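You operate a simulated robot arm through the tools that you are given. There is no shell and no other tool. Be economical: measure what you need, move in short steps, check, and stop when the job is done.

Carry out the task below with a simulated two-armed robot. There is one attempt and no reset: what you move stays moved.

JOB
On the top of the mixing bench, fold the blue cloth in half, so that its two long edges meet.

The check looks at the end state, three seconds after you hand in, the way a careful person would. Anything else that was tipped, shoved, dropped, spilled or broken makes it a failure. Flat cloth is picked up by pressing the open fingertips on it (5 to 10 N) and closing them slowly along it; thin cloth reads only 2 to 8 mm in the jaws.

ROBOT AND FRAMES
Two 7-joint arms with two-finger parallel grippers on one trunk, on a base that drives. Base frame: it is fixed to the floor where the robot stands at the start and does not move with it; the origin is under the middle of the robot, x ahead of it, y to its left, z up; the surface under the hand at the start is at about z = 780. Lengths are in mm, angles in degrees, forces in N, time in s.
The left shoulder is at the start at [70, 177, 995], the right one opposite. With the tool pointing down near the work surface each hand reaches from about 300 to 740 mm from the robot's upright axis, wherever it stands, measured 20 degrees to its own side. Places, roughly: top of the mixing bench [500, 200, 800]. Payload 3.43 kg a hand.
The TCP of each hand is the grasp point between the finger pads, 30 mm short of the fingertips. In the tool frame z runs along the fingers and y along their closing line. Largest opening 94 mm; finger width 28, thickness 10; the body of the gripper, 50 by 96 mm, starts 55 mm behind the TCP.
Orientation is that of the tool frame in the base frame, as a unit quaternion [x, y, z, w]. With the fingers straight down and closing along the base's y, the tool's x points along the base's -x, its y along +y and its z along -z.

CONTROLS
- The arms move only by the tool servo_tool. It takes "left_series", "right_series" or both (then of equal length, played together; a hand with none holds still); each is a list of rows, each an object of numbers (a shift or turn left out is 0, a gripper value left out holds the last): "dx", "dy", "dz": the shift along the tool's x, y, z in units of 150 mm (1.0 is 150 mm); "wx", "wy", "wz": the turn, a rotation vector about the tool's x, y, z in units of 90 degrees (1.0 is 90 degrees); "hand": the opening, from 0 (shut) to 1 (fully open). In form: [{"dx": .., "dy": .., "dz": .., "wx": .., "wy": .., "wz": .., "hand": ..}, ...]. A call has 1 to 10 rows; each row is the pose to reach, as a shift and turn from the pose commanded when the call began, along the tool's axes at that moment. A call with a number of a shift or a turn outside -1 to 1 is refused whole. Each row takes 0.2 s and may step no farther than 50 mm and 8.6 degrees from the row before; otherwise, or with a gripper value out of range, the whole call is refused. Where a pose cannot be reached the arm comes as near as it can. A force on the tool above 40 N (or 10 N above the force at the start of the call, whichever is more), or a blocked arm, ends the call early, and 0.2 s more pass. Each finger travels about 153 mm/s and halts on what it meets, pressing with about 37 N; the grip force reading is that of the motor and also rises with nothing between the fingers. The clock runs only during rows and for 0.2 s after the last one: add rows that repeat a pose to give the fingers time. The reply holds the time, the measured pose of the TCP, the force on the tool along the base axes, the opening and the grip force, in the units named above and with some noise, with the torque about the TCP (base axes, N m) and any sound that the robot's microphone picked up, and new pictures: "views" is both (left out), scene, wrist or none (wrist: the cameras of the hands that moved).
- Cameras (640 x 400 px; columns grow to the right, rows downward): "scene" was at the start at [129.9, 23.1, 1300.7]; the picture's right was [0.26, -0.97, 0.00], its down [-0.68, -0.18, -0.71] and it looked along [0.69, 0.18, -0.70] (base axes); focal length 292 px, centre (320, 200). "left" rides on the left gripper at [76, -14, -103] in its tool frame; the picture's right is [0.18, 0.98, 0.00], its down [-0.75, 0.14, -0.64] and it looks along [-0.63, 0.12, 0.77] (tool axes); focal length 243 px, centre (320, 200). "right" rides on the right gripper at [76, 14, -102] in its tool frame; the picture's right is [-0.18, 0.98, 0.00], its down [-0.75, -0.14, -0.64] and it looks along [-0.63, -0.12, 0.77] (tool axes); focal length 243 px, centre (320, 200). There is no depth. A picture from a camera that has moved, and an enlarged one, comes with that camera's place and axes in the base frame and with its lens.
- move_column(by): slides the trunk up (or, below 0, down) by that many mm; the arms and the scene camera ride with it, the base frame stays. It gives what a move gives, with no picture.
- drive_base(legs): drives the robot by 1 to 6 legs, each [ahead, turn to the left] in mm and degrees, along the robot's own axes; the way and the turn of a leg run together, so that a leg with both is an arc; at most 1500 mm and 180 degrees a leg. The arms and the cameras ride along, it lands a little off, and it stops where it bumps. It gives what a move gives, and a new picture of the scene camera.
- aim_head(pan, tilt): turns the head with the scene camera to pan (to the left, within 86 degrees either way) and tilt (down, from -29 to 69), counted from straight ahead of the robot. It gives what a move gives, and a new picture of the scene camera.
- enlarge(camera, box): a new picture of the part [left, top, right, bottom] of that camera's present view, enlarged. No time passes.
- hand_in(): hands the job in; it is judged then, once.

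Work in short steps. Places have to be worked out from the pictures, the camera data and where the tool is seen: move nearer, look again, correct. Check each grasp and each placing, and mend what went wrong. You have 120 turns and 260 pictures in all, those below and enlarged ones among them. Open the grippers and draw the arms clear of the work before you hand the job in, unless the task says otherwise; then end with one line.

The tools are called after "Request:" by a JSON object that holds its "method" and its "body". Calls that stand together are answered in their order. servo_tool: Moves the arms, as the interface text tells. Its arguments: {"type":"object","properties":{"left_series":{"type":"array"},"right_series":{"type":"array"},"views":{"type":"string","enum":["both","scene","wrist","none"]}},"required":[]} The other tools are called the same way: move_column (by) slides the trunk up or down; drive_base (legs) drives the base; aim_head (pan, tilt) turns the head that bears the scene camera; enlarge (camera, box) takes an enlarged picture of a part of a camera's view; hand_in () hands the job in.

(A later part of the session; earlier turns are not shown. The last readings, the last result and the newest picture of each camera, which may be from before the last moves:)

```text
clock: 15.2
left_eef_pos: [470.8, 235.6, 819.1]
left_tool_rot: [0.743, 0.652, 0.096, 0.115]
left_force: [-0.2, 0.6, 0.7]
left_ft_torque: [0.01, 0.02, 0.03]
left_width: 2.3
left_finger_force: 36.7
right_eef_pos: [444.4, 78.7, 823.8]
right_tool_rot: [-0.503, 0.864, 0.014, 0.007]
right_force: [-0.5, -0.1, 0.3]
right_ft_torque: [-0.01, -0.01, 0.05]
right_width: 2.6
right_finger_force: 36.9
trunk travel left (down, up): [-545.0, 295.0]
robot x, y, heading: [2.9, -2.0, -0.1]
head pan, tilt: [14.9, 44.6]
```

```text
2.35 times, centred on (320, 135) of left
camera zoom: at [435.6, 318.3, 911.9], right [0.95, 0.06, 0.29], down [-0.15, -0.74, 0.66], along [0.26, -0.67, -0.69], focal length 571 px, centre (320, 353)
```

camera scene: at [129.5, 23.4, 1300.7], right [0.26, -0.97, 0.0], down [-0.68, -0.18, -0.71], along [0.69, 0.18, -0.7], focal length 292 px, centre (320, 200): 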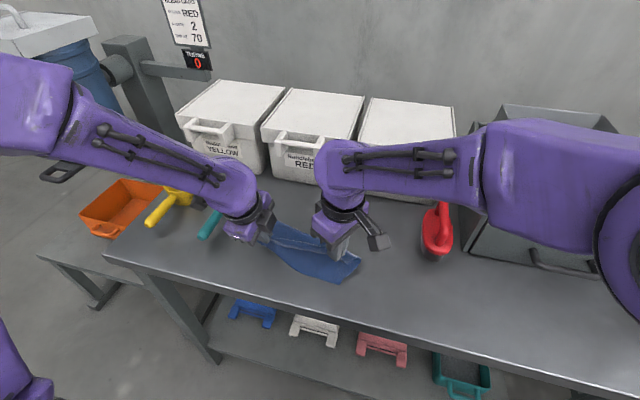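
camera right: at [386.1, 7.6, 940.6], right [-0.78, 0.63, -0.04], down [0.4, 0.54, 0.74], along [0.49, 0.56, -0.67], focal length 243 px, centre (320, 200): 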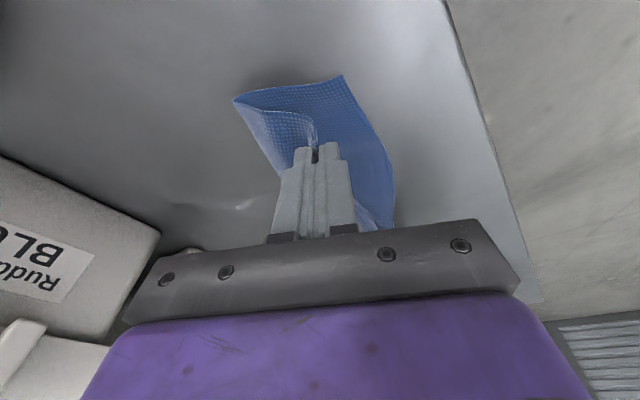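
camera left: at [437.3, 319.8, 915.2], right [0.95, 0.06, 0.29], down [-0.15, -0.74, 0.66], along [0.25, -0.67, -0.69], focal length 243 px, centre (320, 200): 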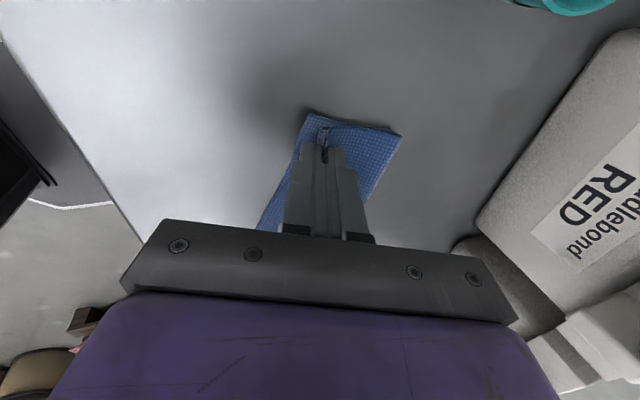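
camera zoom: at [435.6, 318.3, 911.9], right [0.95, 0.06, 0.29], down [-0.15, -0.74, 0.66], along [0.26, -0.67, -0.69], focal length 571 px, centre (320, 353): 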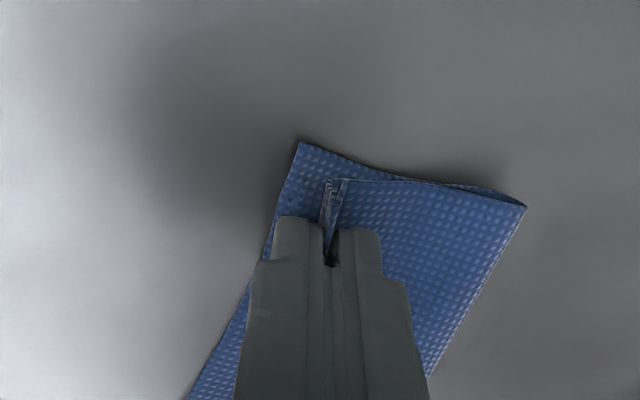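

The fold lies well: the left tuck is about 10 mm short of the edge and the right strip stands up about 12 mm short. Once these relax, the edges should nearly meet. I lower another 5 mm, then open slightly.

Request:
{"method": "move_column", "body": {"by": -5}}

Request:
{"method": "servo_tool", "body": {"left_series": [{"hand": 0.05}, {"hand": 0.1}, {"hand": 0.15}, {"hand": 0.2}, {"hand": 0.2}], "right_series": [{"hand": 0.05}, {"hand": 0.1}, {"hand": 0.15}, {"hand": 0.2}, {"hand": 0.2}], "views": "wrist"}}

```text
clock: 15.8
left_eef_pos: [470.9, 235.5, 814.8]
left_tool_rot: [0.743, 0.653, 0.097, 0.115]
left_force: [0.7, -0.1, 0.2]
left_ft_torque: [-0.04, 0.02, 0.05]
left_width: 2.3
left_finger_force: 37.1
right_eef_pos: [443.1, 79.7, 821.5]
right_tool_rot: [-0.504, 0.864, 0.014, 0.009]
right_force: [0.2, 0.9, -0.1]
right_ft_torque: [-0.03, -0.04, 0.04]
right_width: 2.5
right_finger_force: 37.3
trunk travel left (down, up): [-540.0, 300.0]
robot x, y, heading: [2.5, -1.1, 0.0]
head pan, tilt: [14.9, 44.6]
```

```text
clock: 17.0
left_eef_pos: [470.7, 235.8, 814.8]
left_tool_rot: [0.743, 0.652, 0.099, 0.115]
left_force: [2.5, -0.6, 12.1]
left_ft_torque: [-0.09, 0.06, 0.04]
left_width: 15.6
left_finger_force: 0.1
right_eef_pos: [442.5, 79.9, 821.9]
right_tool_rot: [-0.505, 0.863, 0.014, 0.009]
right_force: [0.9, 0.0, 0.2]
right_ft_torque: [-0.02, 0.0, -0.03]
right_width: 18.9
right_finger_force: 0.0
trunk travel left (down, up): [-540.0, 300.0]
robot x, y, heading: [-0.2, 1.6, 0.2]
head pan, tilt: [14.9, 44.6]
camera right: at [392.7, 15.9, 922.0], right [-0.77, 0.64, 0.02], down [0.49, 0.57, 0.66], along [0.41, 0.52, -0.75], focal length 243 px, centre (320, 200)
camera left: at [435.5, 318.0, 907.7], right [0.95, 0.06, 0.29], down [-0.15, -0.74, 0.66], along [0.26, -0.67, -0.69], focal length 243 px, centre (320, 200)
```

right: 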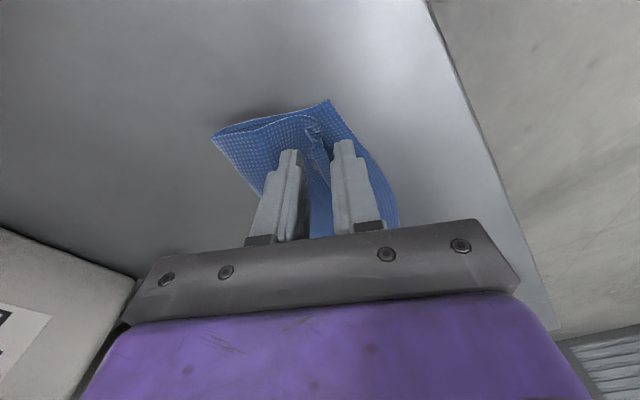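
left: 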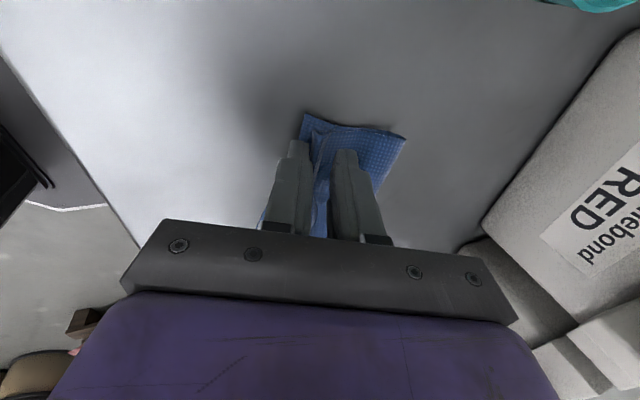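

Both jaws are open and the cloth is free. I withdraw the hands straight up along their fingers.

Request:
{"method": "servo_tool", "body": {"left_series": [{"dz": -0.05, "hand": 0.25}, {"dz": -0.15}, {"dz": -0.35}, {"dz": -0.6}, {"dz": -0.85}], "right_series": [{"dz": -0.05, "hand": 0.25}, {"dz": -0.15}, {"dz": -0.35}, {"dz": -0.6}, {"dz": -0.85}], "views": "both"}}

Request:
{"method": "enlarge", "body": {"camera": "scene", "box": [230, 170, 390, 290]}}

```text
clock: 18.2
left_eef_pos: [431.8, 243.0, 937.8]
left_tool_rot: [0.742, 0.653, 0.098, 0.116]
left_force: [-1.2, -0.9, -1.1]
left_ft_torque: [0.0, -0.01, 0.02]
left_width: 23.4
left_finger_force: 0.1
right_eef_pos: [433.4, 86.2, 940.4]
right_tool_rot: [-0.516, 0.857, -0.003, -0.003]
right_force: [0.2, -0.4, 0.3]
right_ft_torque: [-0.01, 0.01, -0.01]
right_width: 23.6
right_finger_force: 0.0
trunk travel left (down, up): [-540.0, 300.0]
robot x, y, heading: [2.2, -0.7, 0.3]
head pan, tilt: [14.9, 44.6]
camera scene: at [128.3, 23.9, 1265.8], right [0.26, -0.97, 0.0], down [-0.68, -0.18, -0.71], along [0.69, 0.18, -0.7], focal length 292 px, centre (320, 200)
camera right: at [385.2, 25.7, 1042.8], right [-0.78, 0.62, 0.0], down [0.48, 0.6, 0.64], along [0.4, 0.5, -0.77], focal length 243 px, centre (320, 200)
camera left: at [397.5, 325.5, 1029.8], right [0.95, 0.06, 0.29], down [-0.15, -0.74, 0.66], along [0.26, -0.67, -0.69], focal length 243 px, centre (320, 200)
```

scene: 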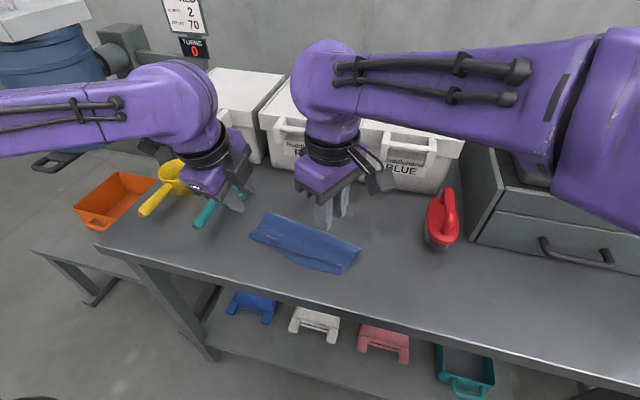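
right: 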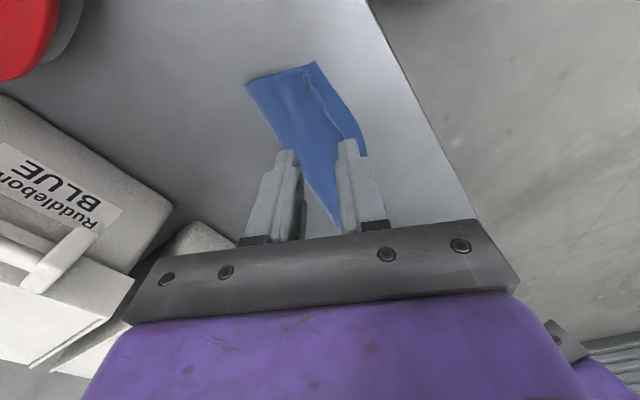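
left: 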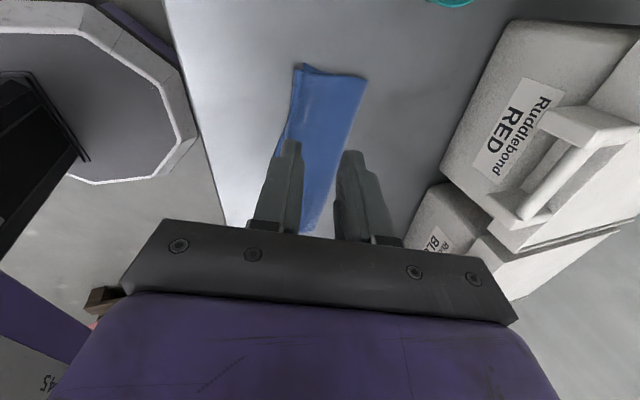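

```text
3.33 times, centred on (310, 230) of scene
camera zoom: at [128.3, 23.9, 1265.8], right [0.26, -0.97, 0.0], down [-0.68, -0.18, -0.71], along [0.69, 0.18, -0.7], focal length 972 px, centre (353, 100)
```

zoom: 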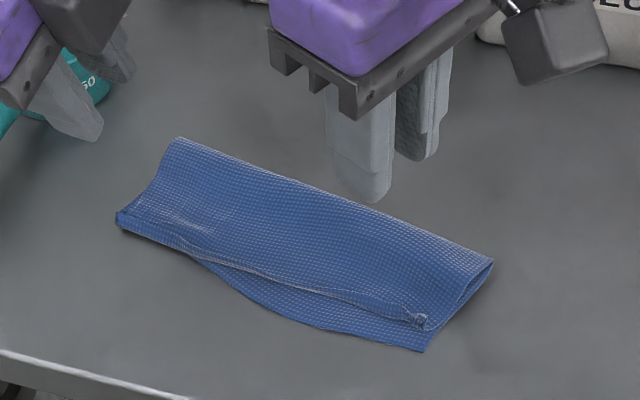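

An excellent first fold: the left end meets, while the middle and right of the top edge fall about 10–15 mm short. I look closer.

Request:
{"method": "enlarge", "body": {"camera": "scene", "box": [250, 200, 370, 280]}}

Request:
{"method": "enlarge", "body": {"camera": "right", "box": [230, 40, 400, 240]}}

Request:
{"method": "enlarge", "body": {"camera": "left", "box": [250, 40, 400, 240]}}

```text
5.00 times, centred on (310, 240) of scene
camera zoom: at [128.3, 23.9, 1265.8], right [0.26, -0.97, 0.0], down [-0.68, -0.18, -0.71], along [0.69, 0.18, -0.7], focal length 1458 px, centre (370, 0)
```

zoom: 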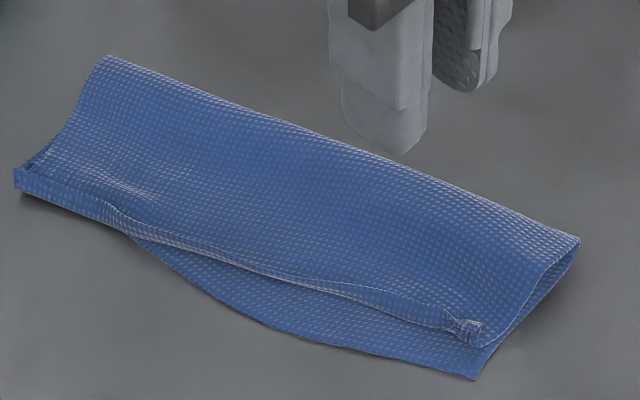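

```text
2.00 times, centred on (315, 140) of right
camera zoom: at [385.2, 25.7, 1042.8], right [-0.78, 0.62, 0.0], down [0.48, 0.6, 0.64], along [0.4, 0.5, -0.77], focal length 485 px, centre (330, 320)
```

zoom: 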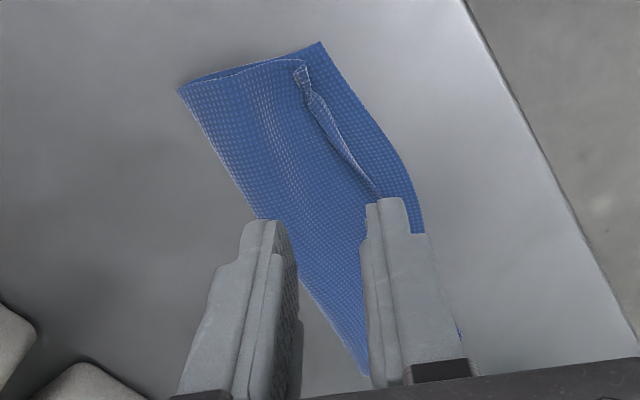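

```text
2.00 times, centred on (325, 140) of left
camera zoom: at [397.5, 325.5, 1029.8], right [0.95, 0.06, 0.29], down [-0.15, -0.74, 0.66], along [0.26, -0.67, -0.69], focal length 485 px, centre (310, 320)
```

zoom: 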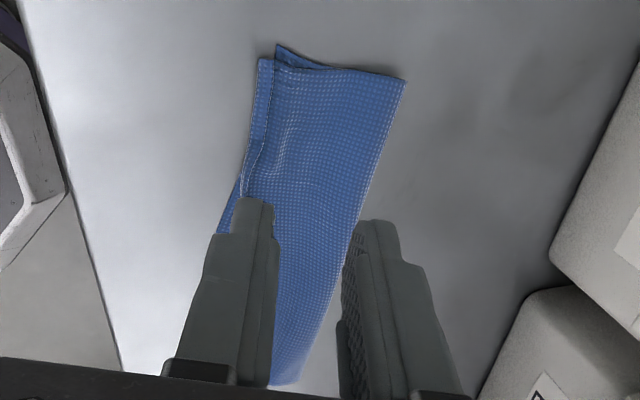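

The right part still has a small cuff standing about 12 mm short of the near edge, and the left end overshoots slightly. The right arm was at its limit there, so I turn the base left about 18°, which puts the cloth in front of the right arm.

Request:
{"method": "drive_base", "body": {"legs": [[0, 18]]}}

```text
clock: 19.6
left_eef_pos: [335.1, 368.1, 936.1]
left_tool_rot: [0.629, 0.763, 0.114, 0.098]
left_force: [0.0, -0.7, 0.1]
left_ft_torque: [0.0, -0.01, -0.03]
left_width: 23.4
left_finger_force: 0.1
right_eef_pos: [385.9, 218.4, 939.0]
right_tool_rot: [-0.645, 0.764, -0.004, -0.001]
right_force: [0.1, -0.3, 0.4]
right_ft_torque: [0.01, 0.0, 0.01]
right_width: 23.3
right_finger_force: 0.1
trunk travel left (down, up): [-540.0, 300.0]
robot x, y, heading: [0.1, 0.3, 18.3]
head pan, tilt: [14.9, 44.6]
camera scene: at [116.2, 63.1, 1265.7], right [0.55, -0.84, 0.0], down [-0.59, -0.38, -0.71], along [0.6, 0.39, -0.7], focal length 292 px, centre (320, 200)
```

scene: 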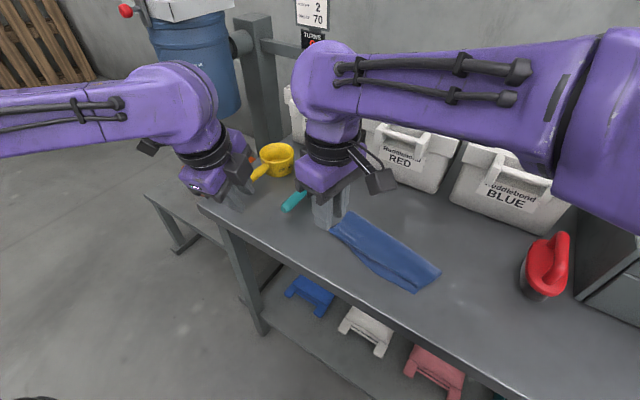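

I aim the head at the cloth and bring the right hand above the cloth's right end.

Request:
{"method": "servo_tool", "body": {"right_series": [{"dx": 0.18, "dy": -0.09, "dz": 0.1}, {"dx": 0.36, "dy": -0.18, "dz": 0.2}, {"dx": 0.54, "dy": -0.28, "dz": 0.3}, {"dx": 0.72, "dy": -0.37, "dz": 0.41}, {"dx": 0.889, "dy": -0.463, "dz": 0.527}], "views": "wrist"}}

Request:
{"method": "aim_head", "body": {"pan": 0, "tilt": 50}}

Request:
{"method": "enlarge", "body": {"camera": "right", "box": [200, 20, 440, 220]}}

```text
clock: 20.8
left_eef_pos: [335.9, 366.0, 936.8]
left_tool_rot: [0.63, 0.762, 0.115, 0.098]
left_force: [-0.1, 0.0, 0.1]
left_ft_torque: [0.02, 0.03, 0.04]
left_width: 23.6
left_finger_force: 0.2
right_eef_pos: [432.7, 71.7, 862.2]
right_tool_rot: [-0.645, 0.764, -0.001, -0.002]
right_force: [0.4, -0.5, -0.4]
right_ft_torque: [-0.01, -0.02, -0.02]
right_width: 23.5
right_finger_force: 0.0
trunk travel left (down, up): [-540.0, 300.0]
robot x, y, heading: [-0.3, 1.7, 18.4]
head pan, tilt: [14.9, 44.6]
camera right: at [406.0, -0.8, 965.8], right [-0.94, 0.34, 0.0], down [0.26, 0.72, 0.64], along [0.22, 0.6, -0.77], focal length 243 px, centre (320, 200)
```

right: 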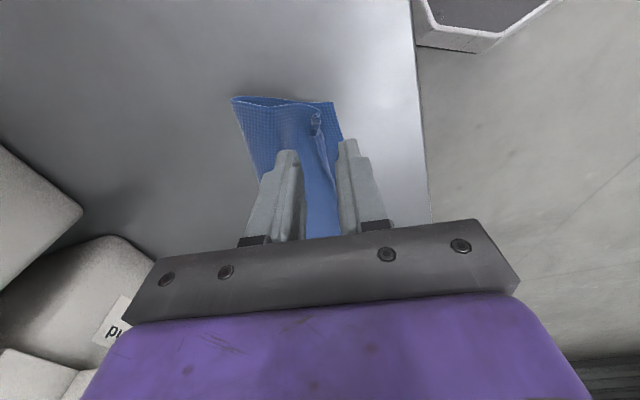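

```text
clock: 21.6
left_eef_pos: [333.9, 367.3, 936.2]
left_tool_rot: [0.629, 0.763, 0.114, 0.098]
left_force: [-0.1, -0.4, 0.3]
left_ft_torque: [-0.01, -0.02, -0.02]
left_width: 23.3
left_finger_force: 0.0
right_eef_pos: [431.7, 73.7, 863.6]
right_tool_rot: [-0.645, 0.764, -0.003, -0.002]
right_force: [0.6, 0.0, -1.1]
right_ft_torque: [0.0, 0.0, 0.01]
right_width: 23.6
right_finger_force: 0.0
trunk travel left (down, up): [-540.0, 300.0]
robot x, y, heading: [1.5, 0.3, 18.1]
head pan, tilt: [0.0, 50.0]
camera scene: at [121.3, 42.3, 1258.2], right [0.32, -0.95, 0.0], down [-0.73, -0.24, -0.64], along [0.61, 0.2, -0.77], focal length 292 px, centre (320, 200)
```

scene: 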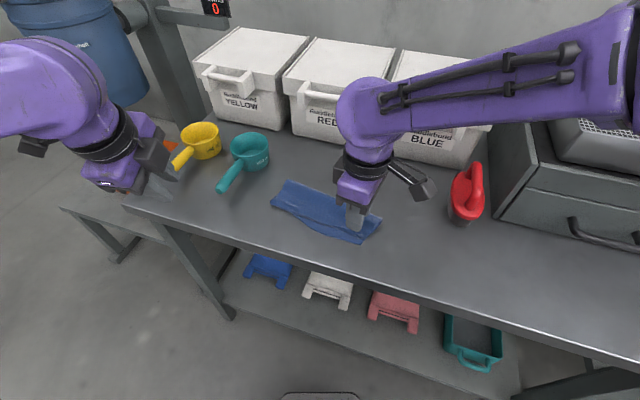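

```text
2.00 times, centred on (320, 120) of right
camera zoom: at [405.4, 0.4, 966.1], right [-0.94, 0.34, 0.0], down [0.26, 0.72, 0.64], along [0.22, 0.6, -0.77], focal length 485 px, centre (320, 360)
```

zoom: 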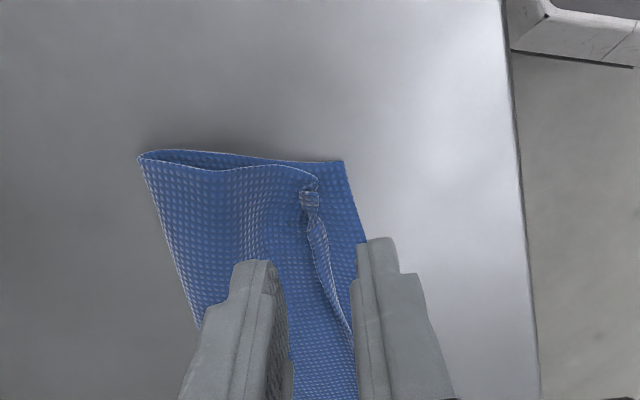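

The cuff at y≈74 is at x≈434, practically between the right fingers. I lower to tip z≈786 and check before closing.

Request:
{"method": "servo_tool", "body": {"right_series": [{"dy": -0.01, "dz": 0.12}, {"dy": -0.018, "dz": 0.24}, {"dy": -0.018, "dz": 0.315}, {"dy": -0.018, "dz": 0.315}], "views": "none"}}

Request:
{"method": "enlarge", "body": {"camera": "right", "box": [200, 20, 440, 220]}}

```text
clock: 22.6
left_eef_pos: [335.6, 367.0, 937.3]
left_tool_rot: [0.629, 0.762, 0.114, 0.098]
left_force: [0.4, 0.1, 0.4]
left_ft_torque: [-0.01, -0.02, 0.01]
left_width: 23.2
left_finger_force: 0.0
right_eef_pos: [435.9, 74.2, 813.3]
right_tool_rot: [-0.646, 0.763, -0.003, -0.002]
right_force: [0.1, 0.8, -0.5]
right_ft_torque: [-0.01, -0.01, 0.0]
right_width: 23.7
right_finger_force: 0.1
trunk travel left (down, up): [-540.0, 300.0]
robot x, y, heading: [-2.4, -0.5, 18.4]
head pan, tilt: [0.0, 50.0]
```

```text
2.00 times, centred on (320, 120) of right
camera zoom: at [408.8, 1.5, 916.4], right [-0.94, 0.35, 0.0], down [0.26, 0.72, 0.64], along [0.22, 0.6, -0.77], focal length 485 px, centre (320, 360)
```

zoom: 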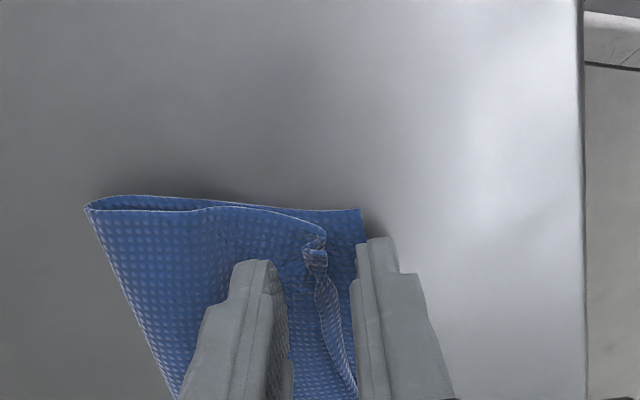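

The hand reaches z 813 without trouble, and the cuff is between the fingers. I close slowly.

Request:
{"method": "servo_tool", "body": {"right_series": [{"hand": 0.2}, {"hand": 0.15}, {"hand": 0.1}, {"hand": 0.05}, {"hand": 0.0}, {"hand": 0.0}], "views": "none"}}

Request:
{"method": "enlarge", "body": {"camera": "right", "box": [200, 20, 440, 220]}}

```text
clock: 24.0
left_eef_pos: [334.5, 366.2, 936.2]
left_tool_rot: [0.63, 0.762, 0.114, 0.098]
left_force: [-0.5, -0.5, 0.3]
left_ft_torque: [0.03, -0.02, -0.01]
left_width: 23.5
left_finger_force: 0.0
right_eef_pos: [434.8, 75.1, 813.5]
right_tool_rot: [-0.646, 0.763, -0.003, -0.001]
right_force: [0.1, 0.4, -0.9]
right_ft_torque: [0.01, 0.01, 0.0]
right_width: 1.9
right_finger_force: 36.8
trunk travel left (down, up): [-540.0, 300.0]
robot x, y, heading: [1.9, 0.9, 18.3]
head pan, tilt: [0.0, 50.0]
```

```text
2.00 times, centred on (320, 120) of right
camera zoom: at [408.9, 1.6, 916.5], right [-0.94, 0.35, 0.0], down [0.26, 0.72, 0.64], along [0.22, 0.6, -0.77], focal length 485 px, centre (320, 360)
```

zoom: 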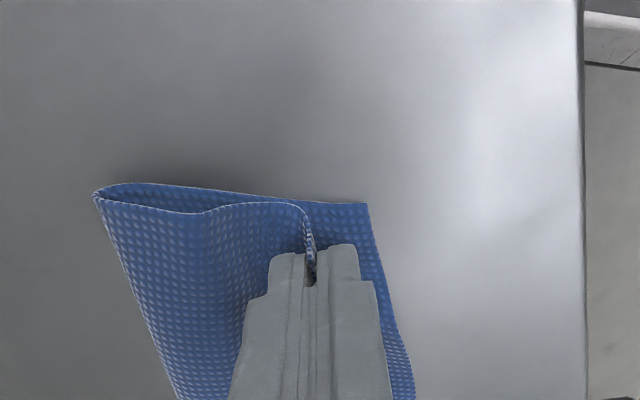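

The cuff is gripped. With the better stance I now tilt the right hand (palm toward the robot) about its fingertips, lifting 5 mm and easing back 7 mm, so the strip lies outward.

Request:
{"method": "servo_tool", "body": {"right_series": [{"dy": 0.037, "dz": -0.031, "wx": 0.0889}, {"dy": 0.074, "dz": -0.025, "wx": 0.1778}, {"dy": 0.109, "dz": -0.016, "wx": 0.2667}, {"dy": 0.143, "dz": -0.003, "wx": 0.3556}, {"dy": 0.175, "dz": 0.013, "wx": 0.4444}], "views": "scene"}}

Request:
{"method": "enlarge", "body": {"camera": "right", "box": [200, 20, 440, 220]}}

```text
clock: 25.2
left_eef_pos: [335.7, 367.5, 937.0]
left_tool_rot: [0.629, 0.763, 0.115, 0.097]
left_force: [0.3, -1.3, -1.0]
left_ft_torque: [0.0, -0.01, 0.0]
left_width: 23.6
left_finger_force: 0.1
right_eef_pos: [408.9, 78.1, 811.6]
right_tool_rot: [-0.607, 0.717, -0.263, 0.22]
right_force: [-0.3, -1.2, 1.7]
right_ft_torque: [0.0, 0.03, 0.0]
right_width: 2.0
right_finger_force: 36.5
trunk travel left (down, up): [-540.0, 300.0]
robot x, y, heading: [-0.8, 0.3, 18.3]
head pan, tilt: [0.0, 50.0]
camera scene: at [120.5, 42.7, 1258.3], right [0.31, -0.95, 0.0], down [-0.73, -0.24, -0.64], along [0.61, 0.2, -0.77], focal length 292 px, centre (320, 200)
```

scene: 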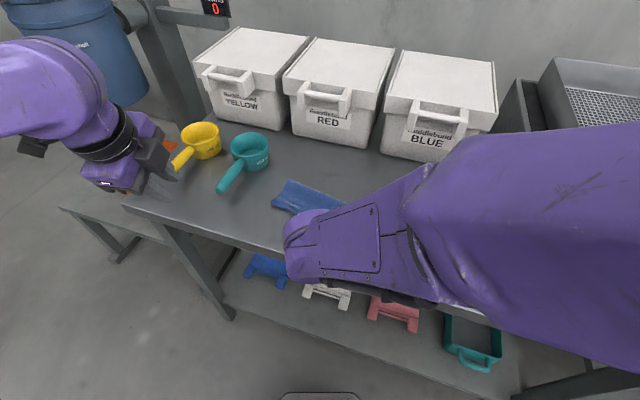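

```text
2.00 times, centred on (320, 120) of right
camera zoom: at [320.8, 15.0, 881.1], right [-0.71, 0.3, -0.64], down [-0.18, 0.8, 0.58], along [0.68, 0.52, -0.51], focal length 485 px, centre (320, 360)
```

zoom: 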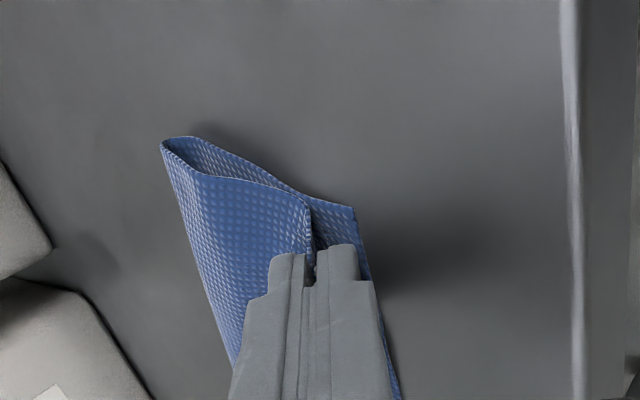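

The tilt works here, with tips at about (428,75,789). I ease another 5 mm back and down, then open slightly.

Request:
{"method": "servo_tool", "body": {"right_series": [{"dy": 0.024, "dz": 0.002}, {"dy": 0.047, "dz": 0.004}, {"dy": 0.047, "dz": 0.004, "hand": 0.05}, {"dy": 0.047, "dz": 0.004, "hand": 0.1}, {"dy": 0.047, "dz": 0.004, "hand": 0.15}, {"dy": 0.047, "dz": 0.004, "hand": 0.15}], "views": "none"}}

Request:
{"method": "enlarge", "body": {"camera": "right", "box": [200, 20, 440, 220]}}

```text
clock: 25.9
left_eef_pos: [334.6, 367.2, 936.9]
left_tool_rot: [0.629, 0.762, 0.115, 0.098]
left_force: [0.1, 1.4, 1.2]
left_ft_torque: [0.03, 0.02, -0.03]
left_width: 23.5
left_finger_force: 0.0
right_eef_pos: [406.5, 81.4, 810.9]
right_tool_rot: [-0.604, 0.717, -0.265, 0.226]
right_force: [-1.2, -1.3, 19.5]
right_ft_torque: [-0.09, -0.19, -0.03]
right_width: 2.1
right_finger_force: 0.1
trunk travel left (down, up): [-540.0, 300.0]
robot x, y, heading: [0.9, 6.4, 18.3]
head pan, tilt: [0.0, 50.0]
stopped in row 3 (right hand): the force on the tool passed its limit at 42 N (the readings are from after the stop); the commanded pose is now the measured one
```

```text
2.00 times, centred on (320, 120) of right
camera zoom: at [317.2, 16.5, 879.5], right [-0.7, 0.31, -0.64], down [-0.18, 0.79, 0.58], along [0.69, 0.52, -0.5], focal length 485 px, centre (320, 360)
```

zoom: 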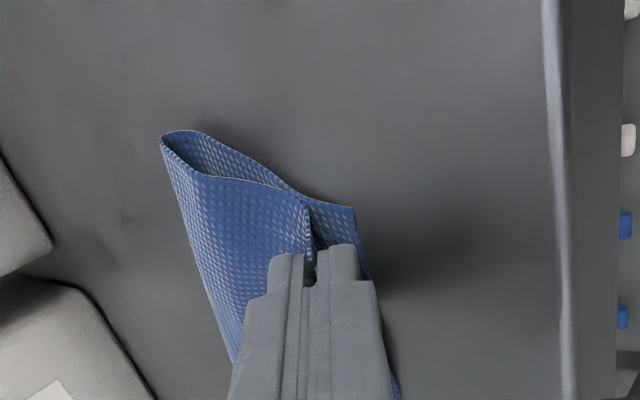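

The lower finger's corner pressed on the bench. I raise by 3 mm and keep rising a little while opening, since the lower finger swings downward as it opens.

Request:
{"method": "servo_tool", "body": {"right_series": [{"dy": -0.013, "dz": -0.015}, {"dy": -0.021, "dz": -0.025, "hand": 0.05}, {"dy": -0.03, "dz": -0.036, "hand": 0.1}, {"dy": -0.039, "dz": -0.046, "hand": 0.15}, {"dy": -0.039, "dz": -0.046, "hand": 0.15}], "views": "none"}}

Request:
{"method": "enlarge", "body": {"camera": "right", "box": [200, 20, 440, 220]}}

```text
clock: 27.1
left_eef_pos: [334.7, 367.2, 936.0]
left_tool_rot: [0.629, 0.763, 0.115, 0.098]
left_force: [-0.9, 0.3, -0.1]
left_ft_torque: [0.0, 0.01, 0.06]
left_width: 23.6
left_finger_force: 0.0
right_eef_pos: [405.4, 79.0, 818.6]
right_tool_rot: [-0.606, 0.716, -0.264, 0.223]
right_force: [-0.1, 0.3, -0.5]
right_ft_torque: [0.0, -0.04, -0.03]
right_width: 14.1
right_finger_force: 0.1
trunk travel left (down, up): [-540.0, 300.0]
robot x, y, heading: [1.4, 2.6, 18.1]
head pan, tilt: [0.0, 50.0]
```

```text
2.00 times, centred on (320, 120) of right
camera zoom: at [317.7, 16.1, 887.0], right [-0.71, 0.31, -0.64], down [-0.18, 0.8, 0.58], along [0.68, 0.52, -0.51], focal length 485 px, centre (320, 360)
```

zoom: 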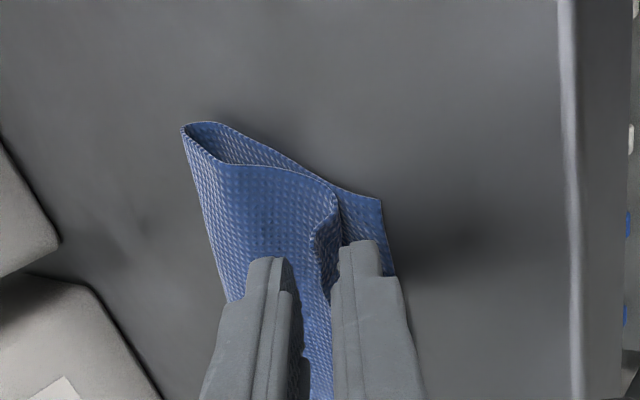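

The strip came free but still curls up and back. I'll withdraw, then use closed vertical fingers to sweep the curl outward toward the near edge and press it down.

Request:
{"method": "servo_tool", "body": {"right_series": [{"dz": -0.1}, {"dz": -0.3}, {"dz": -0.5}, {"dz": -0.6, "hand": 0.05}], "views": "wrist"}}

Request:
{"method": "enlarge", "body": {"camera": "right", "box": [220, 60, 420, 220]}}

```text
clock: 28.1
left_eef_pos: [335.7, 366.5, 936.1]
left_tool_rot: [0.629, 0.763, 0.115, 0.097]
left_force: [0.8, 0.3, 0.6]
left_ft_torque: [0.02, 0.0, 0.04]
left_width: 23.8
left_finger_force: 0.0
right_eef_pos: [349.0, 90.5, 888.1]
right_tool_rot: [-0.606, 0.717, -0.264, 0.223]
right_force: [0.1, 0.4, 0.8]
right_ft_torque: [0.02, -0.01, 0.0]
right_width: 4.9
right_finger_force: 0.0
trunk travel left (down, up): [-540.0, 300.0]
robot x, y, heading: [1.0, -1.9, 18.0]
head pan, tilt: [0.0, 50.0]
camera right: at [261.2, 27.2, 956.6], right [-0.71, 0.31, -0.64], down [-0.18, 0.8, 0.58], along [0.68, 0.52, -0.51], focal length 243 px, centre (320, 200)
```

right: 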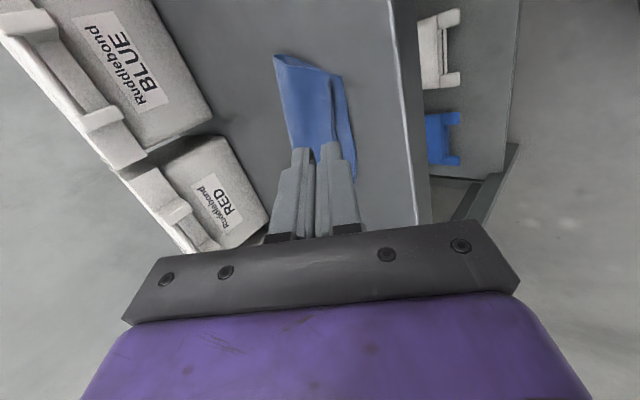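

```text
2.50 times, centred on (320, 140) of right
camera zoom: at [261.2, 27.2, 956.6], right [-0.71, 0.31, -0.64], down [-0.18, 0.8, 0.58], along [0.68, 0.52, -0.51], focal length 606 px, centre (320, 350)
```

zoom: 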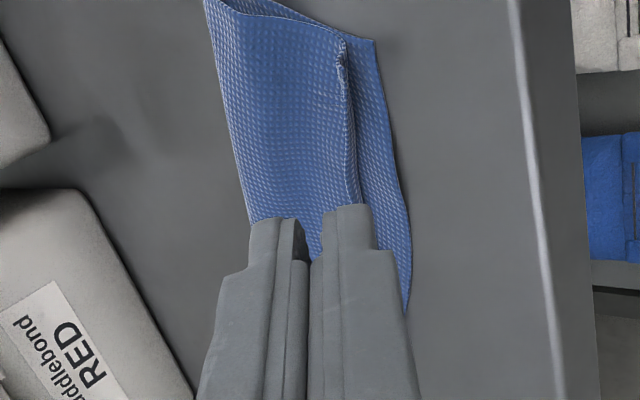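

It relaxed nicely. I straighten the right hand while rising, to get a clear scene view.

Request:
{"method": "servo_tool", "body": {"right_series": [{"dy": -0.05, "dz": -0.06, "wx": -0.0889}, {"dy": -0.1, "dz": -0.12, "wx": -0.1778}, {"dy": -0.155, "dz": -0.18, "wx": -0.2667}, {"dy": -0.21, "dz": -0.24, "wx": -0.3556}, {"dy": -0.258, "dz": -0.306, "wx": -0.4444}], "views": "scene"}}

Request:
{"method": "enlarge", "body": {"camera": "scene", "box": [260, 165, 400, 255]}}

```text
clock: 29.4
left_eef_pos: [335.8, 366.7, 937.0]
left_tool_rot: [0.629, 0.763, 0.115, 0.096]
left_force: [-0.4, 0.1, 0.3]
left_ft_torque: [-0.01, 0.03, 0.01]
left_width: 23.2
left_finger_force: 0.1
right_eef_pos: [351.7, 88.0, 945.9]
right_tool_rot: [-0.645, 0.764, -0.002, 0.001]
right_force: [0.5, -0.5, 0.0]
right_ft_torque: [-0.02, -0.01, -0.01]
right_width: 4.8
right_finger_force: 0.1
trunk travel left (down, up): [-540.0, 300.0]
robot x, y, heading: [-3.9, 2.4, 18.3]
head pan, tilt: [0.0, 50.0]
camera scene: at [122.1, 41.8, 1258.1], right [0.31, -0.95, 0.0], down [-0.73, -0.24, -0.64], along [0.61, 0.2, -0.77], focal length 292 px, centre (320, 200)
```

scene: 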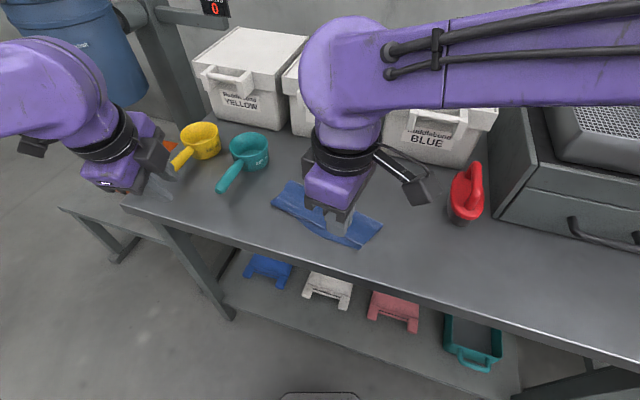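

```text
4.44 times, centred on (330, 210) of scene
camera zoom: at [122.1, 41.8, 1258.1], right [0.31, -0.95, 0.0], down [-0.73, -0.24, -0.64], along [0.61, 0.2, -0.77], focal length 1296 px, centre (276, 156)
```

zoom: 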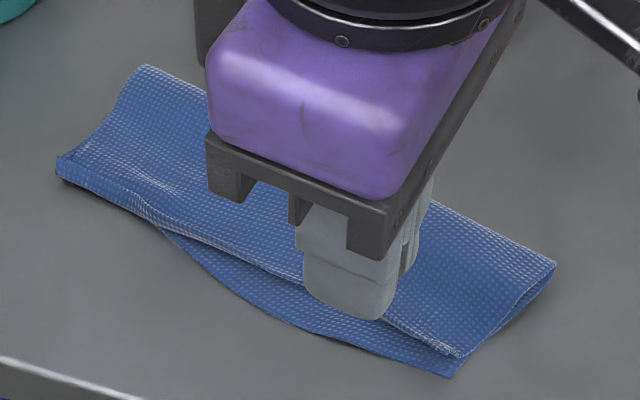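

Much better at the right corner. I move the right hand aside, to −y, for a full view.

Request:
{"method": "servo_tool", "body": {"right_series": [{"dx": 0.25}, {"dx": 0.5}, {"dx": 0.75}, {"dx": 1.0}], "views": "none"}}

Request:
{"method": "enlarge", "body": {"camera": "scene", "box": [260, 165, 400, 255]}}

```text
clock: 30.4
left_eef_pos: [336.7, 364.5, 936.4]
left_tool_rot: [0.63, 0.762, 0.116, 0.097]
left_force: [0.5, 0.2, -0.5]
left_ft_torque: [0.02, 0.01, -0.02]
left_width: 23.2
left_finger_force: 0.1
right_eef_pos: [324.0, -59.8, 947.1]
right_tool_rot: [-0.645, 0.764, -0.002, 0.003]
right_force: [-0.3, -0.1, -0.5]
right_ft_torque: [0.03, -0.01, 0.02]
right_width: 4.5
right_finger_force: 0.1
trunk travel left (down, up): [-540.0, 300.0]
robot x, y, heading: [-0.1, -1.8, 18.4]
head pan, tilt: [0.0, 50.0]
```

```text
4.44 times, centred on (330, 210) of scene
camera zoom: at [121.9, 39.4, 1258.2], right [0.31, -0.95, 0.0], down [-0.73, -0.24, -0.64], along [0.61, 0.2, -0.77], focal length 1296 px, centre (276, 156)
```

zoom: 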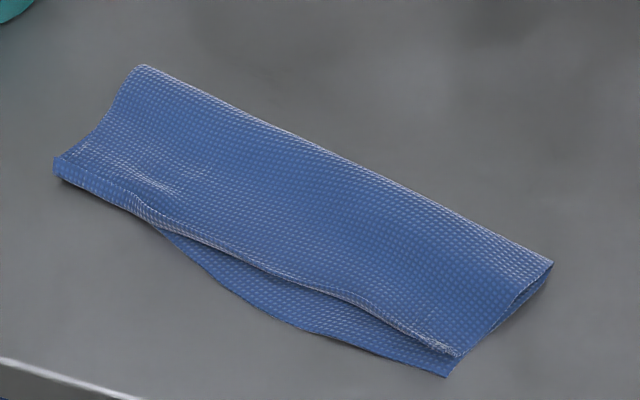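

Now the right corner is about 8 mm short, the middle about 17 mm, and the left overshoots about 8 mm. I'll pinch a small ruck in the top layer only, right of the middle, lift it slightly and move it outward, starting by bringing the right hand back over.

Request:
{"method": "servo_tool", "body": {"right_series": [{"dx": -0.2, "dy": -0.12, "hand": 0.28}, {"dx": -0.4, "dy": -0.24}, {"dx": -0.6, "dy": -0.36}, {"dx": -0.8, "dy": -0.48}, {"dx": -1.0, "dy": -0.597}], "views": "none"}}

Request:
{"method": "servo_tool", "body": {"right_series": [{"dx": -0.13, "dz": 0.25}, {"dx": -0.264, "dz": 0.5}, {"dx": -0.264, "dz": 0.65}, {"dx": -0.264, "dz": 0.72}], "views": "wrist"}}

Request:
{"method": "enlarge", "body": {"camera": "right", "box": [200, 20, 440, 220]}}

```text
clock: 31.6
left_eef_pos: [336.3, 366.9, 936.1]
left_tool_rot: [0.629, 0.762, 0.114, 0.097]
left_force: [0.5, 0.3, 0.4]
left_ft_torque: [0.02, 0.02, -0.01]
left_width: 23.4
left_finger_force: 0.1
right_eef_pos: [438.5, 75.0, 945.1]
right_tool_rot: [-0.645, 0.764, -0.003, 0.001]
right_force: [-0.3, 0.8, -0.4]
right_ft_torque: [-0.03, 0.0, 0.01]
right_width: 26.3
right_finger_force: 0.2
trunk travel left (down, up): [-540.0, 300.0]
robot x, y, heading: [-1.2, -0.8, 18.3]
head pan, tilt: [0.0, 50.0]
```

```text
clock: 32.5
left_eef_pos: [334.8, 366.9, 936.8]
left_tool_rot: [0.629, 0.763, 0.115, 0.097]
left_force: [0.2, -0.2, -0.8]
left_ft_torque: [-0.02, -0.03, 0.02]
left_width: 23.7
left_finger_force: 0.0
right_eef_pos: [443.8, 111.8, 838.6]
right_tool_rot: [-0.645, 0.764, -0.003, 0.001]
right_force: [-0.6, 0.6, 0.3]
right_ft_torque: [0.0, 0.02, -0.02]
right_width: 26.2
right_finger_force: 0.0
trunk travel left (down, up): [-540.0, 300.0]
robot x, y, heading: [0.5, -3.1, 18.4]
head pan, tilt: [0.0, 50.0]
camera right: at [416.5, 39.5, 941.6], right [-0.94, 0.35, -0.01], down [0.26, 0.72, 0.64], along [0.23, 0.6, -0.77], focal length 243 px, centre (320, 200)
```

right: 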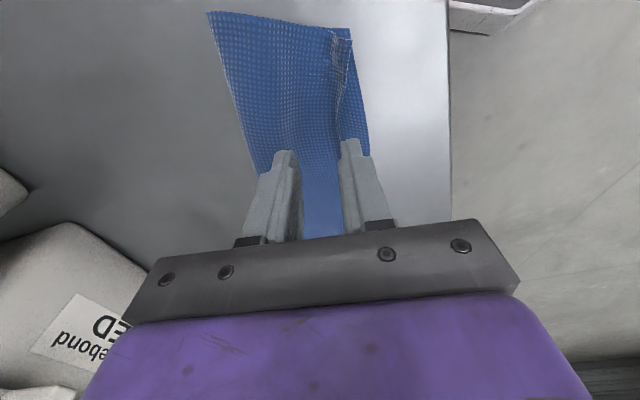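

```text
2.00 times, centred on (320, 120) of right
camera zoom: at [416.5, 39.5, 941.6], right [-0.94, 0.35, -0.01], down [0.26, 0.72, 0.64], along [0.23, 0.6, -0.77], focal length 485 px, centre (320, 360)
```

zoom: 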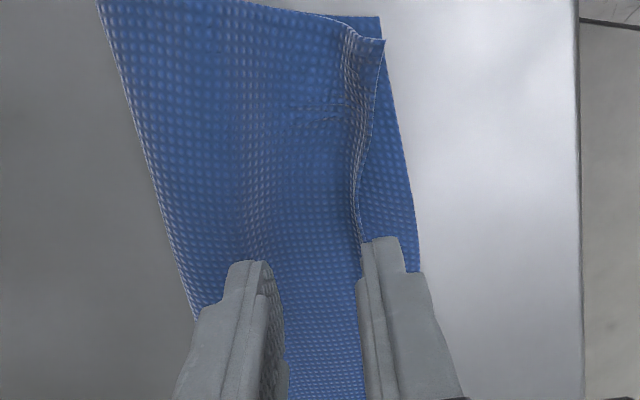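

The right corner now matches; only the middle gap remains. I shift 12 mm inward so both fingers sit on the top layer, and lower to light contact.

Request:
{"method": "servo_tool", "body": {"right_series": [{"dy": -0.08, "dz": 0.05}, {"dy": -0.08, "dz": 0.11}, {"dy": -0.08, "dz": 0.14}, {"dy": -0.08, "dz": 0.155}], "views": "none"}}

```text
clock: 33.5
left_eef_pos: [334.5, 366.0, 936.6]
left_tool_rot: [0.629, 0.763, 0.114, 0.098]
left_force: [-0.2, 0.1, 0.5]
left_ft_torque: [-0.02, -0.01, 0.0]
left_width: 23.2
left_finger_force: 0.0
right_eef_pos: [456.9, 110.8, 816.7]
right_tool_rot: [-0.645, 0.764, -0.004, 0.001]
right_force: [0.1, -0.1, -0.3]
right_ft_torque: [0.02, 0.01, -0.02]
right_width: 26.3
right_finger_force: 0.0
trunk travel left (down, up): [-540.0, 300.0]
robot x, y, heading: [-1.2, 0.3, 18.4]
head pan, tilt: [0.0, 50.0]
```

No contact yet at 816.7; I lower in small steps.

Request:
{"method": "servo_tool", "body": {"right_series": [{"dz": 0.012}, {"dz": 0.018}, {"dz": 0.018}], "views": "none"}}

```text
clock: 34.4
left_eef_pos: [335.3, 365.8, 936.9]
left_tool_rot: [0.629, 0.762, 0.114, 0.098]
left_force: [0.1, 0.3, 0.6]
left_ft_torque: [0.02, -0.03, 0.01]
left_width: 23.7
left_finger_force: 0.0
right_eef_pos: [455.7, 109.8, 813.4]
right_tool_rot: [-0.646, 0.763, -0.004, 0.002]
right_force: [0.1, 0.0, 0.3]
right_ft_torque: [0.01, 0.0, -0.01]
right_width: 26.4
right_finger_force: 0.1
trunk travel left (down, up): [-540.0, 300.0]
robot x, y, heading: [-0.0, 2.1, 18.0]
head pan, tilt: [0.0, 50.0]
```

Request:
{"method": "servo_tool", "body": {"right_series": [{"dz": 0.006}, {"dz": 0.012}, {"dz": 0.012}], "views": "none"}}

```text
clock: 35.1
left_eef_pos: [335.3, 365.6, 937.8]
left_tool_rot: [0.629, 0.763, 0.115, 0.098]
left_force: [0.7, 0.5, -0.1]
left_ft_torque: [0.01, 0.04, -0.02]
left_width: 23.7
left_finger_force: 0.0
right_eef_pos: [455.7, 110.2, 812.1]
right_tool_rot: [-0.646, 0.763, -0.004, 0.002]
right_force: [1.6, 0.2, 6.6]
right_ft_torque: [0.03, 0.06, -0.03]
right_width: 25.9
right_finger_force: 0.0
trunk travel left (down, up): [-540.0, 300.0]
robot x, y, heading: [0.8, -2.3, 18.6]
head pan, tilt: [0.0, 50.0]
```

Light contact at 6.6 N. I close slowly to form a ruck in the top layer.

Request:
{"method": "servo_tool", "body": {"right_series": [{"hand": 0.24}, {"hand": 0.2}, {"hand": 0.16}, {"hand": 0.12}, {"hand": 0.08}, {"hand": 0.04}, {"hand": 0.0}, {"hand": 0.0}], "views": "wrist"}}

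Request:
{"method": "enlarge", "body": {"camera": "right", "box": [200, 0, 440, 200]}}

```text
clock: 37.0
left_eef_pos: [335.1, 366.7, 937.1]
left_tool_rot: [0.629, 0.763, 0.114, 0.097]
left_force: [-0.8, -0.3, 0.5]
left_ft_torque: [0.02, 0.02, 0.03]
left_width: 23.6
left_finger_force: 0.0
right_eef_pos: [455.4, 110.8, 812.3]
right_tool_rot: [-0.645, 0.764, -0.004, 0.003]
right_force: [-0.8, -0.3, 9.6]
right_ft_torque: [0.01, 0.07, -0.04]
right_width: 1.9
right_finger_force: 37.5
trunk travel left (down, up): [-540.0, 300.0]
robot x, y, heading: [-2.3, -0.4, 18.5]
head pan, tilt: [0.0, 50.0]
camera right: at [428.0, 37.2, 914.3], right [-0.94, 0.35, -0.01], down [0.26, 0.72, 0.64], along [0.23, 0.6, -0.77], focal length 243 px, centre (320, 200)
```

right: 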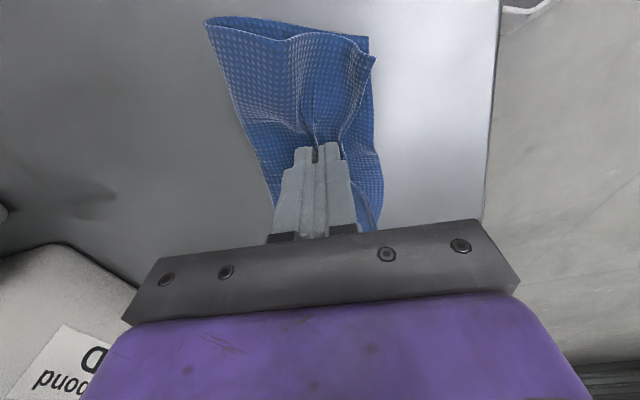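

```text
2.00 times, centred on (320, 100) of right
camera zoom: at [428.0, 37.2, 914.3], right [-0.94, 0.35, -0.01], down [0.26, 0.72, 0.64], along [0.23, 0.6, -0.77], focal length 485 px, centre (320, 400)
```

zoom: 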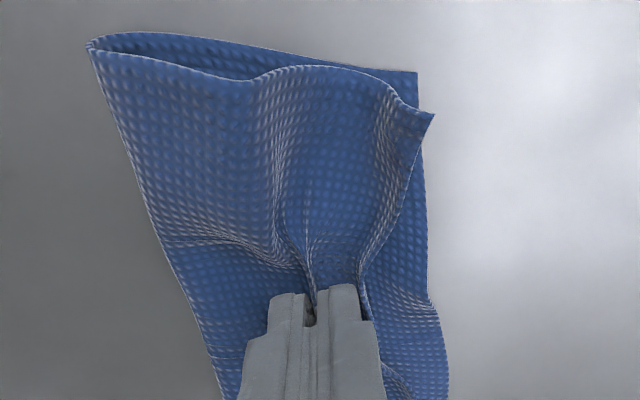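

A ruck of the top layer is held. I lift 12 mm, move 16 mm outward and set it down.

Request:
{"method": "servo_tool", "body": {"right_series": [{"dz": -0.05}, {"dz": -0.1}, {"dy": 0.04, "dz": -0.1}, {"dy": 0.08, "dz": -0.1}, {"dy": 0.11, "dz": -0.1}], "views": "none"}}

Request:
{"method": "enlarge", "body": {"camera": "right", "box": [200, 0, 440, 200]}}

Request:
{"method": "enlarge", "body": {"camera": "scene", "box": [260, 165, 400, 255]}}

```text
clock: 38.1
left_eef_pos: [334.7, 366.1, 937.2]
left_tool_rot: [0.629, 0.763, 0.114, 0.098]
left_force: [0.1, 0.2, 0.3]
left_ft_torque: [0.05, 0.01, 0.02]
left_width: 23.1
left_finger_force: 0.1
right_eef_pos: [438.0, 114.4, 825.9]
right_tool_rot: [-0.645, 0.764, -0.004, 0.001]
right_force: [0.9, -0.3, -0.4]
right_ft_torque: [0.0, 0.01, 0.05]
right_width: 1.8
right_finger_force: 35.9
trunk travel left (down, up): [-540.0, 300.0]
robot x, y, heading: [-2.1, -1.4, 18.1]
head pan, tilt: [0.0, 50.0]
```

```text
2.00 times, centred on (320, 100) of right
camera zoom: at [411.1, 41.0, 929.3], right [-0.94, 0.35, -0.01], down [0.26, 0.72, 0.64], along [0.23, 0.6, -0.77], focal length 485 px, centre (320, 400)
```

zoom: 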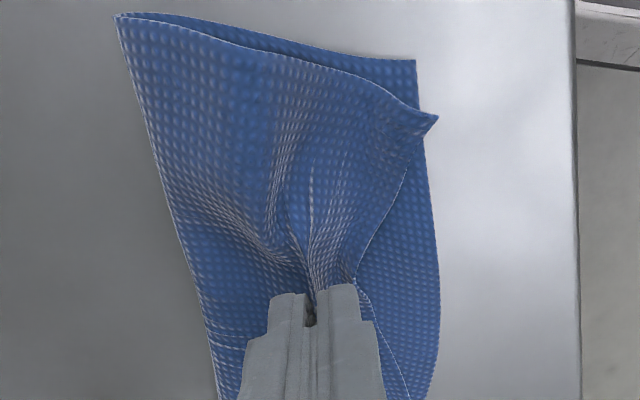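

```text
4.44 times, centred on (330, 210) of scene
camera zoom: at [121.3, 42.1, 1258.2], right [0.31, -0.95, 0.0], down [-0.73, -0.24, -0.64], along [0.61, 0.2, -0.77], focal length 1296 px, centre (276, 156)
```

zoom: 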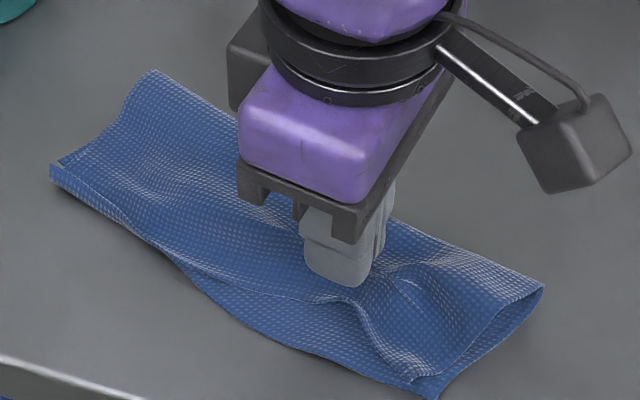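

The top layer alone is held and follows. I move 9 mm further out, lower, and release.

Request:
{"method": "servo_tool", "body": {"right_series": [{"dy": 0.03}, {"dy": 0.06}, {"dy": 0.06, "dz": 0.04}, {"dy": 0.06, "dz": 0.075}, {"dy": 0.06, "dz": 0.075, "hand": 0.06}, {"dy": 0.06, "dz": 0.075, "hand": 0.12}, {"dy": 0.06, "dz": 0.075, "hand": 0.18}, {"dy": 0.06, "dz": 0.075, "hand": 0.25}], "views": "none"}}

Request:
{"method": "servo_tool", "body": {"right_series": [{"dz": -0.05}, {"dz": -0.2}, {"dz": -0.4}, {"dz": -0.6}], "views": "wrist"}}

Request:
{"method": "enlarge", "body": {"camera": "scene", "box": [260, 165, 400, 255]}}

```text
clock: 40.0
left_eef_pos: [336.5, 366.8, 936.0]
left_tool_rot: [0.629, 0.762, 0.114, 0.097]
left_force: [-0.3, 0.4, 0.2]
left_ft_torque: [0.0, 0.01, 0.0]
left_width: 23.7
left_finger_force: 0.0
right_eef_pos: [431.3, 116.0, 814.7]
right_tool_rot: [-0.646, 0.764, -0.003, 0.001]
right_force: [-0.4, 0.3, -0.2]
right_ft_torque: [0.0, 0.0, -0.02]
right_width: 23.6
right_finger_force: 0.0
trunk travel left (down, up): [-540.0, 300.0]
robot x, y, heading: [-0.4, -2.1, 18.5]
head pan, tilt: [0.0, 50.0]
```

```text
clock: 41.0
left_eef_pos: [335.2, 366.3, 936.1]
left_tool_rot: [0.63, 0.762, 0.114, 0.097]
left_force: [-0.5, 0.2, -0.9]
left_ft_torque: [0.0, 0.01, 0.0]
left_width: 23.5
left_finger_force: 0.1
right_eef_pos: [427.8, 115.7, 906.9]
right_tool_rot: [-0.646, 0.764, -0.003, 0.002]
right_force: [0.4, 0.0, 0.2]
right_ft_torque: [0.0, -0.01, 0.0]
right_width: 23.7
right_finger_force: 0.0
trunk travel left (down, up): [-540.0, 300.0]
robot x, y, heading: [0.8, -0.6, 18.0]
head pan, tilt: [0.0, 50.0]
camera right: at [400.3, 43.3, 1008.9], right [-0.94, 0.35, -0.01], down [0.26, 0.72, 0.64], along [0.23, 0.6, -0.77], focal length 243 px, centre (320, 200)
```

right: 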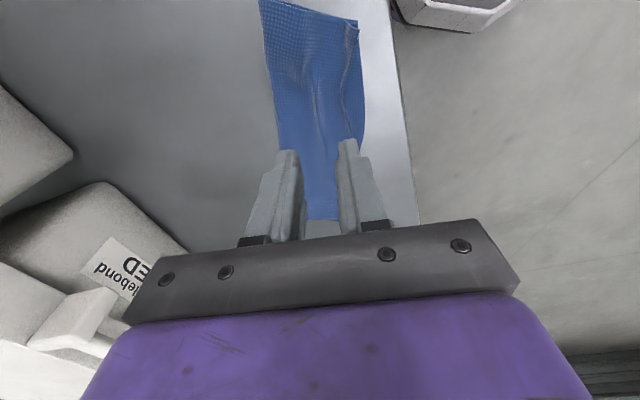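

```text
4.44 times, centred on (330, 210) of scene
camera zoom: at [120.9, 41.8, 1258.2], right [0.31, -0.95, 0.0], down [-0.73, -0.24, -0.64], along [0.61, 0.2, -0.77], focal length 1296 px, centre (276, 156)
```

zoom: 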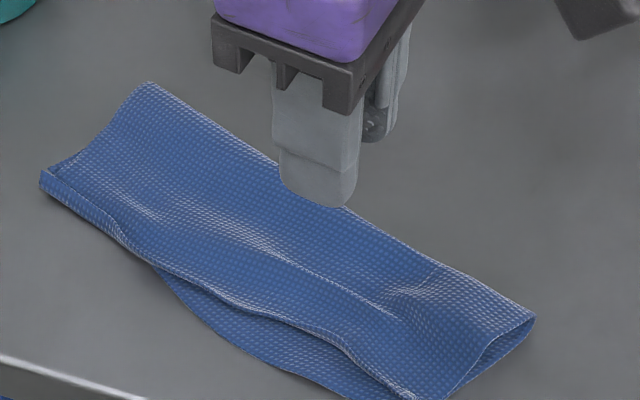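

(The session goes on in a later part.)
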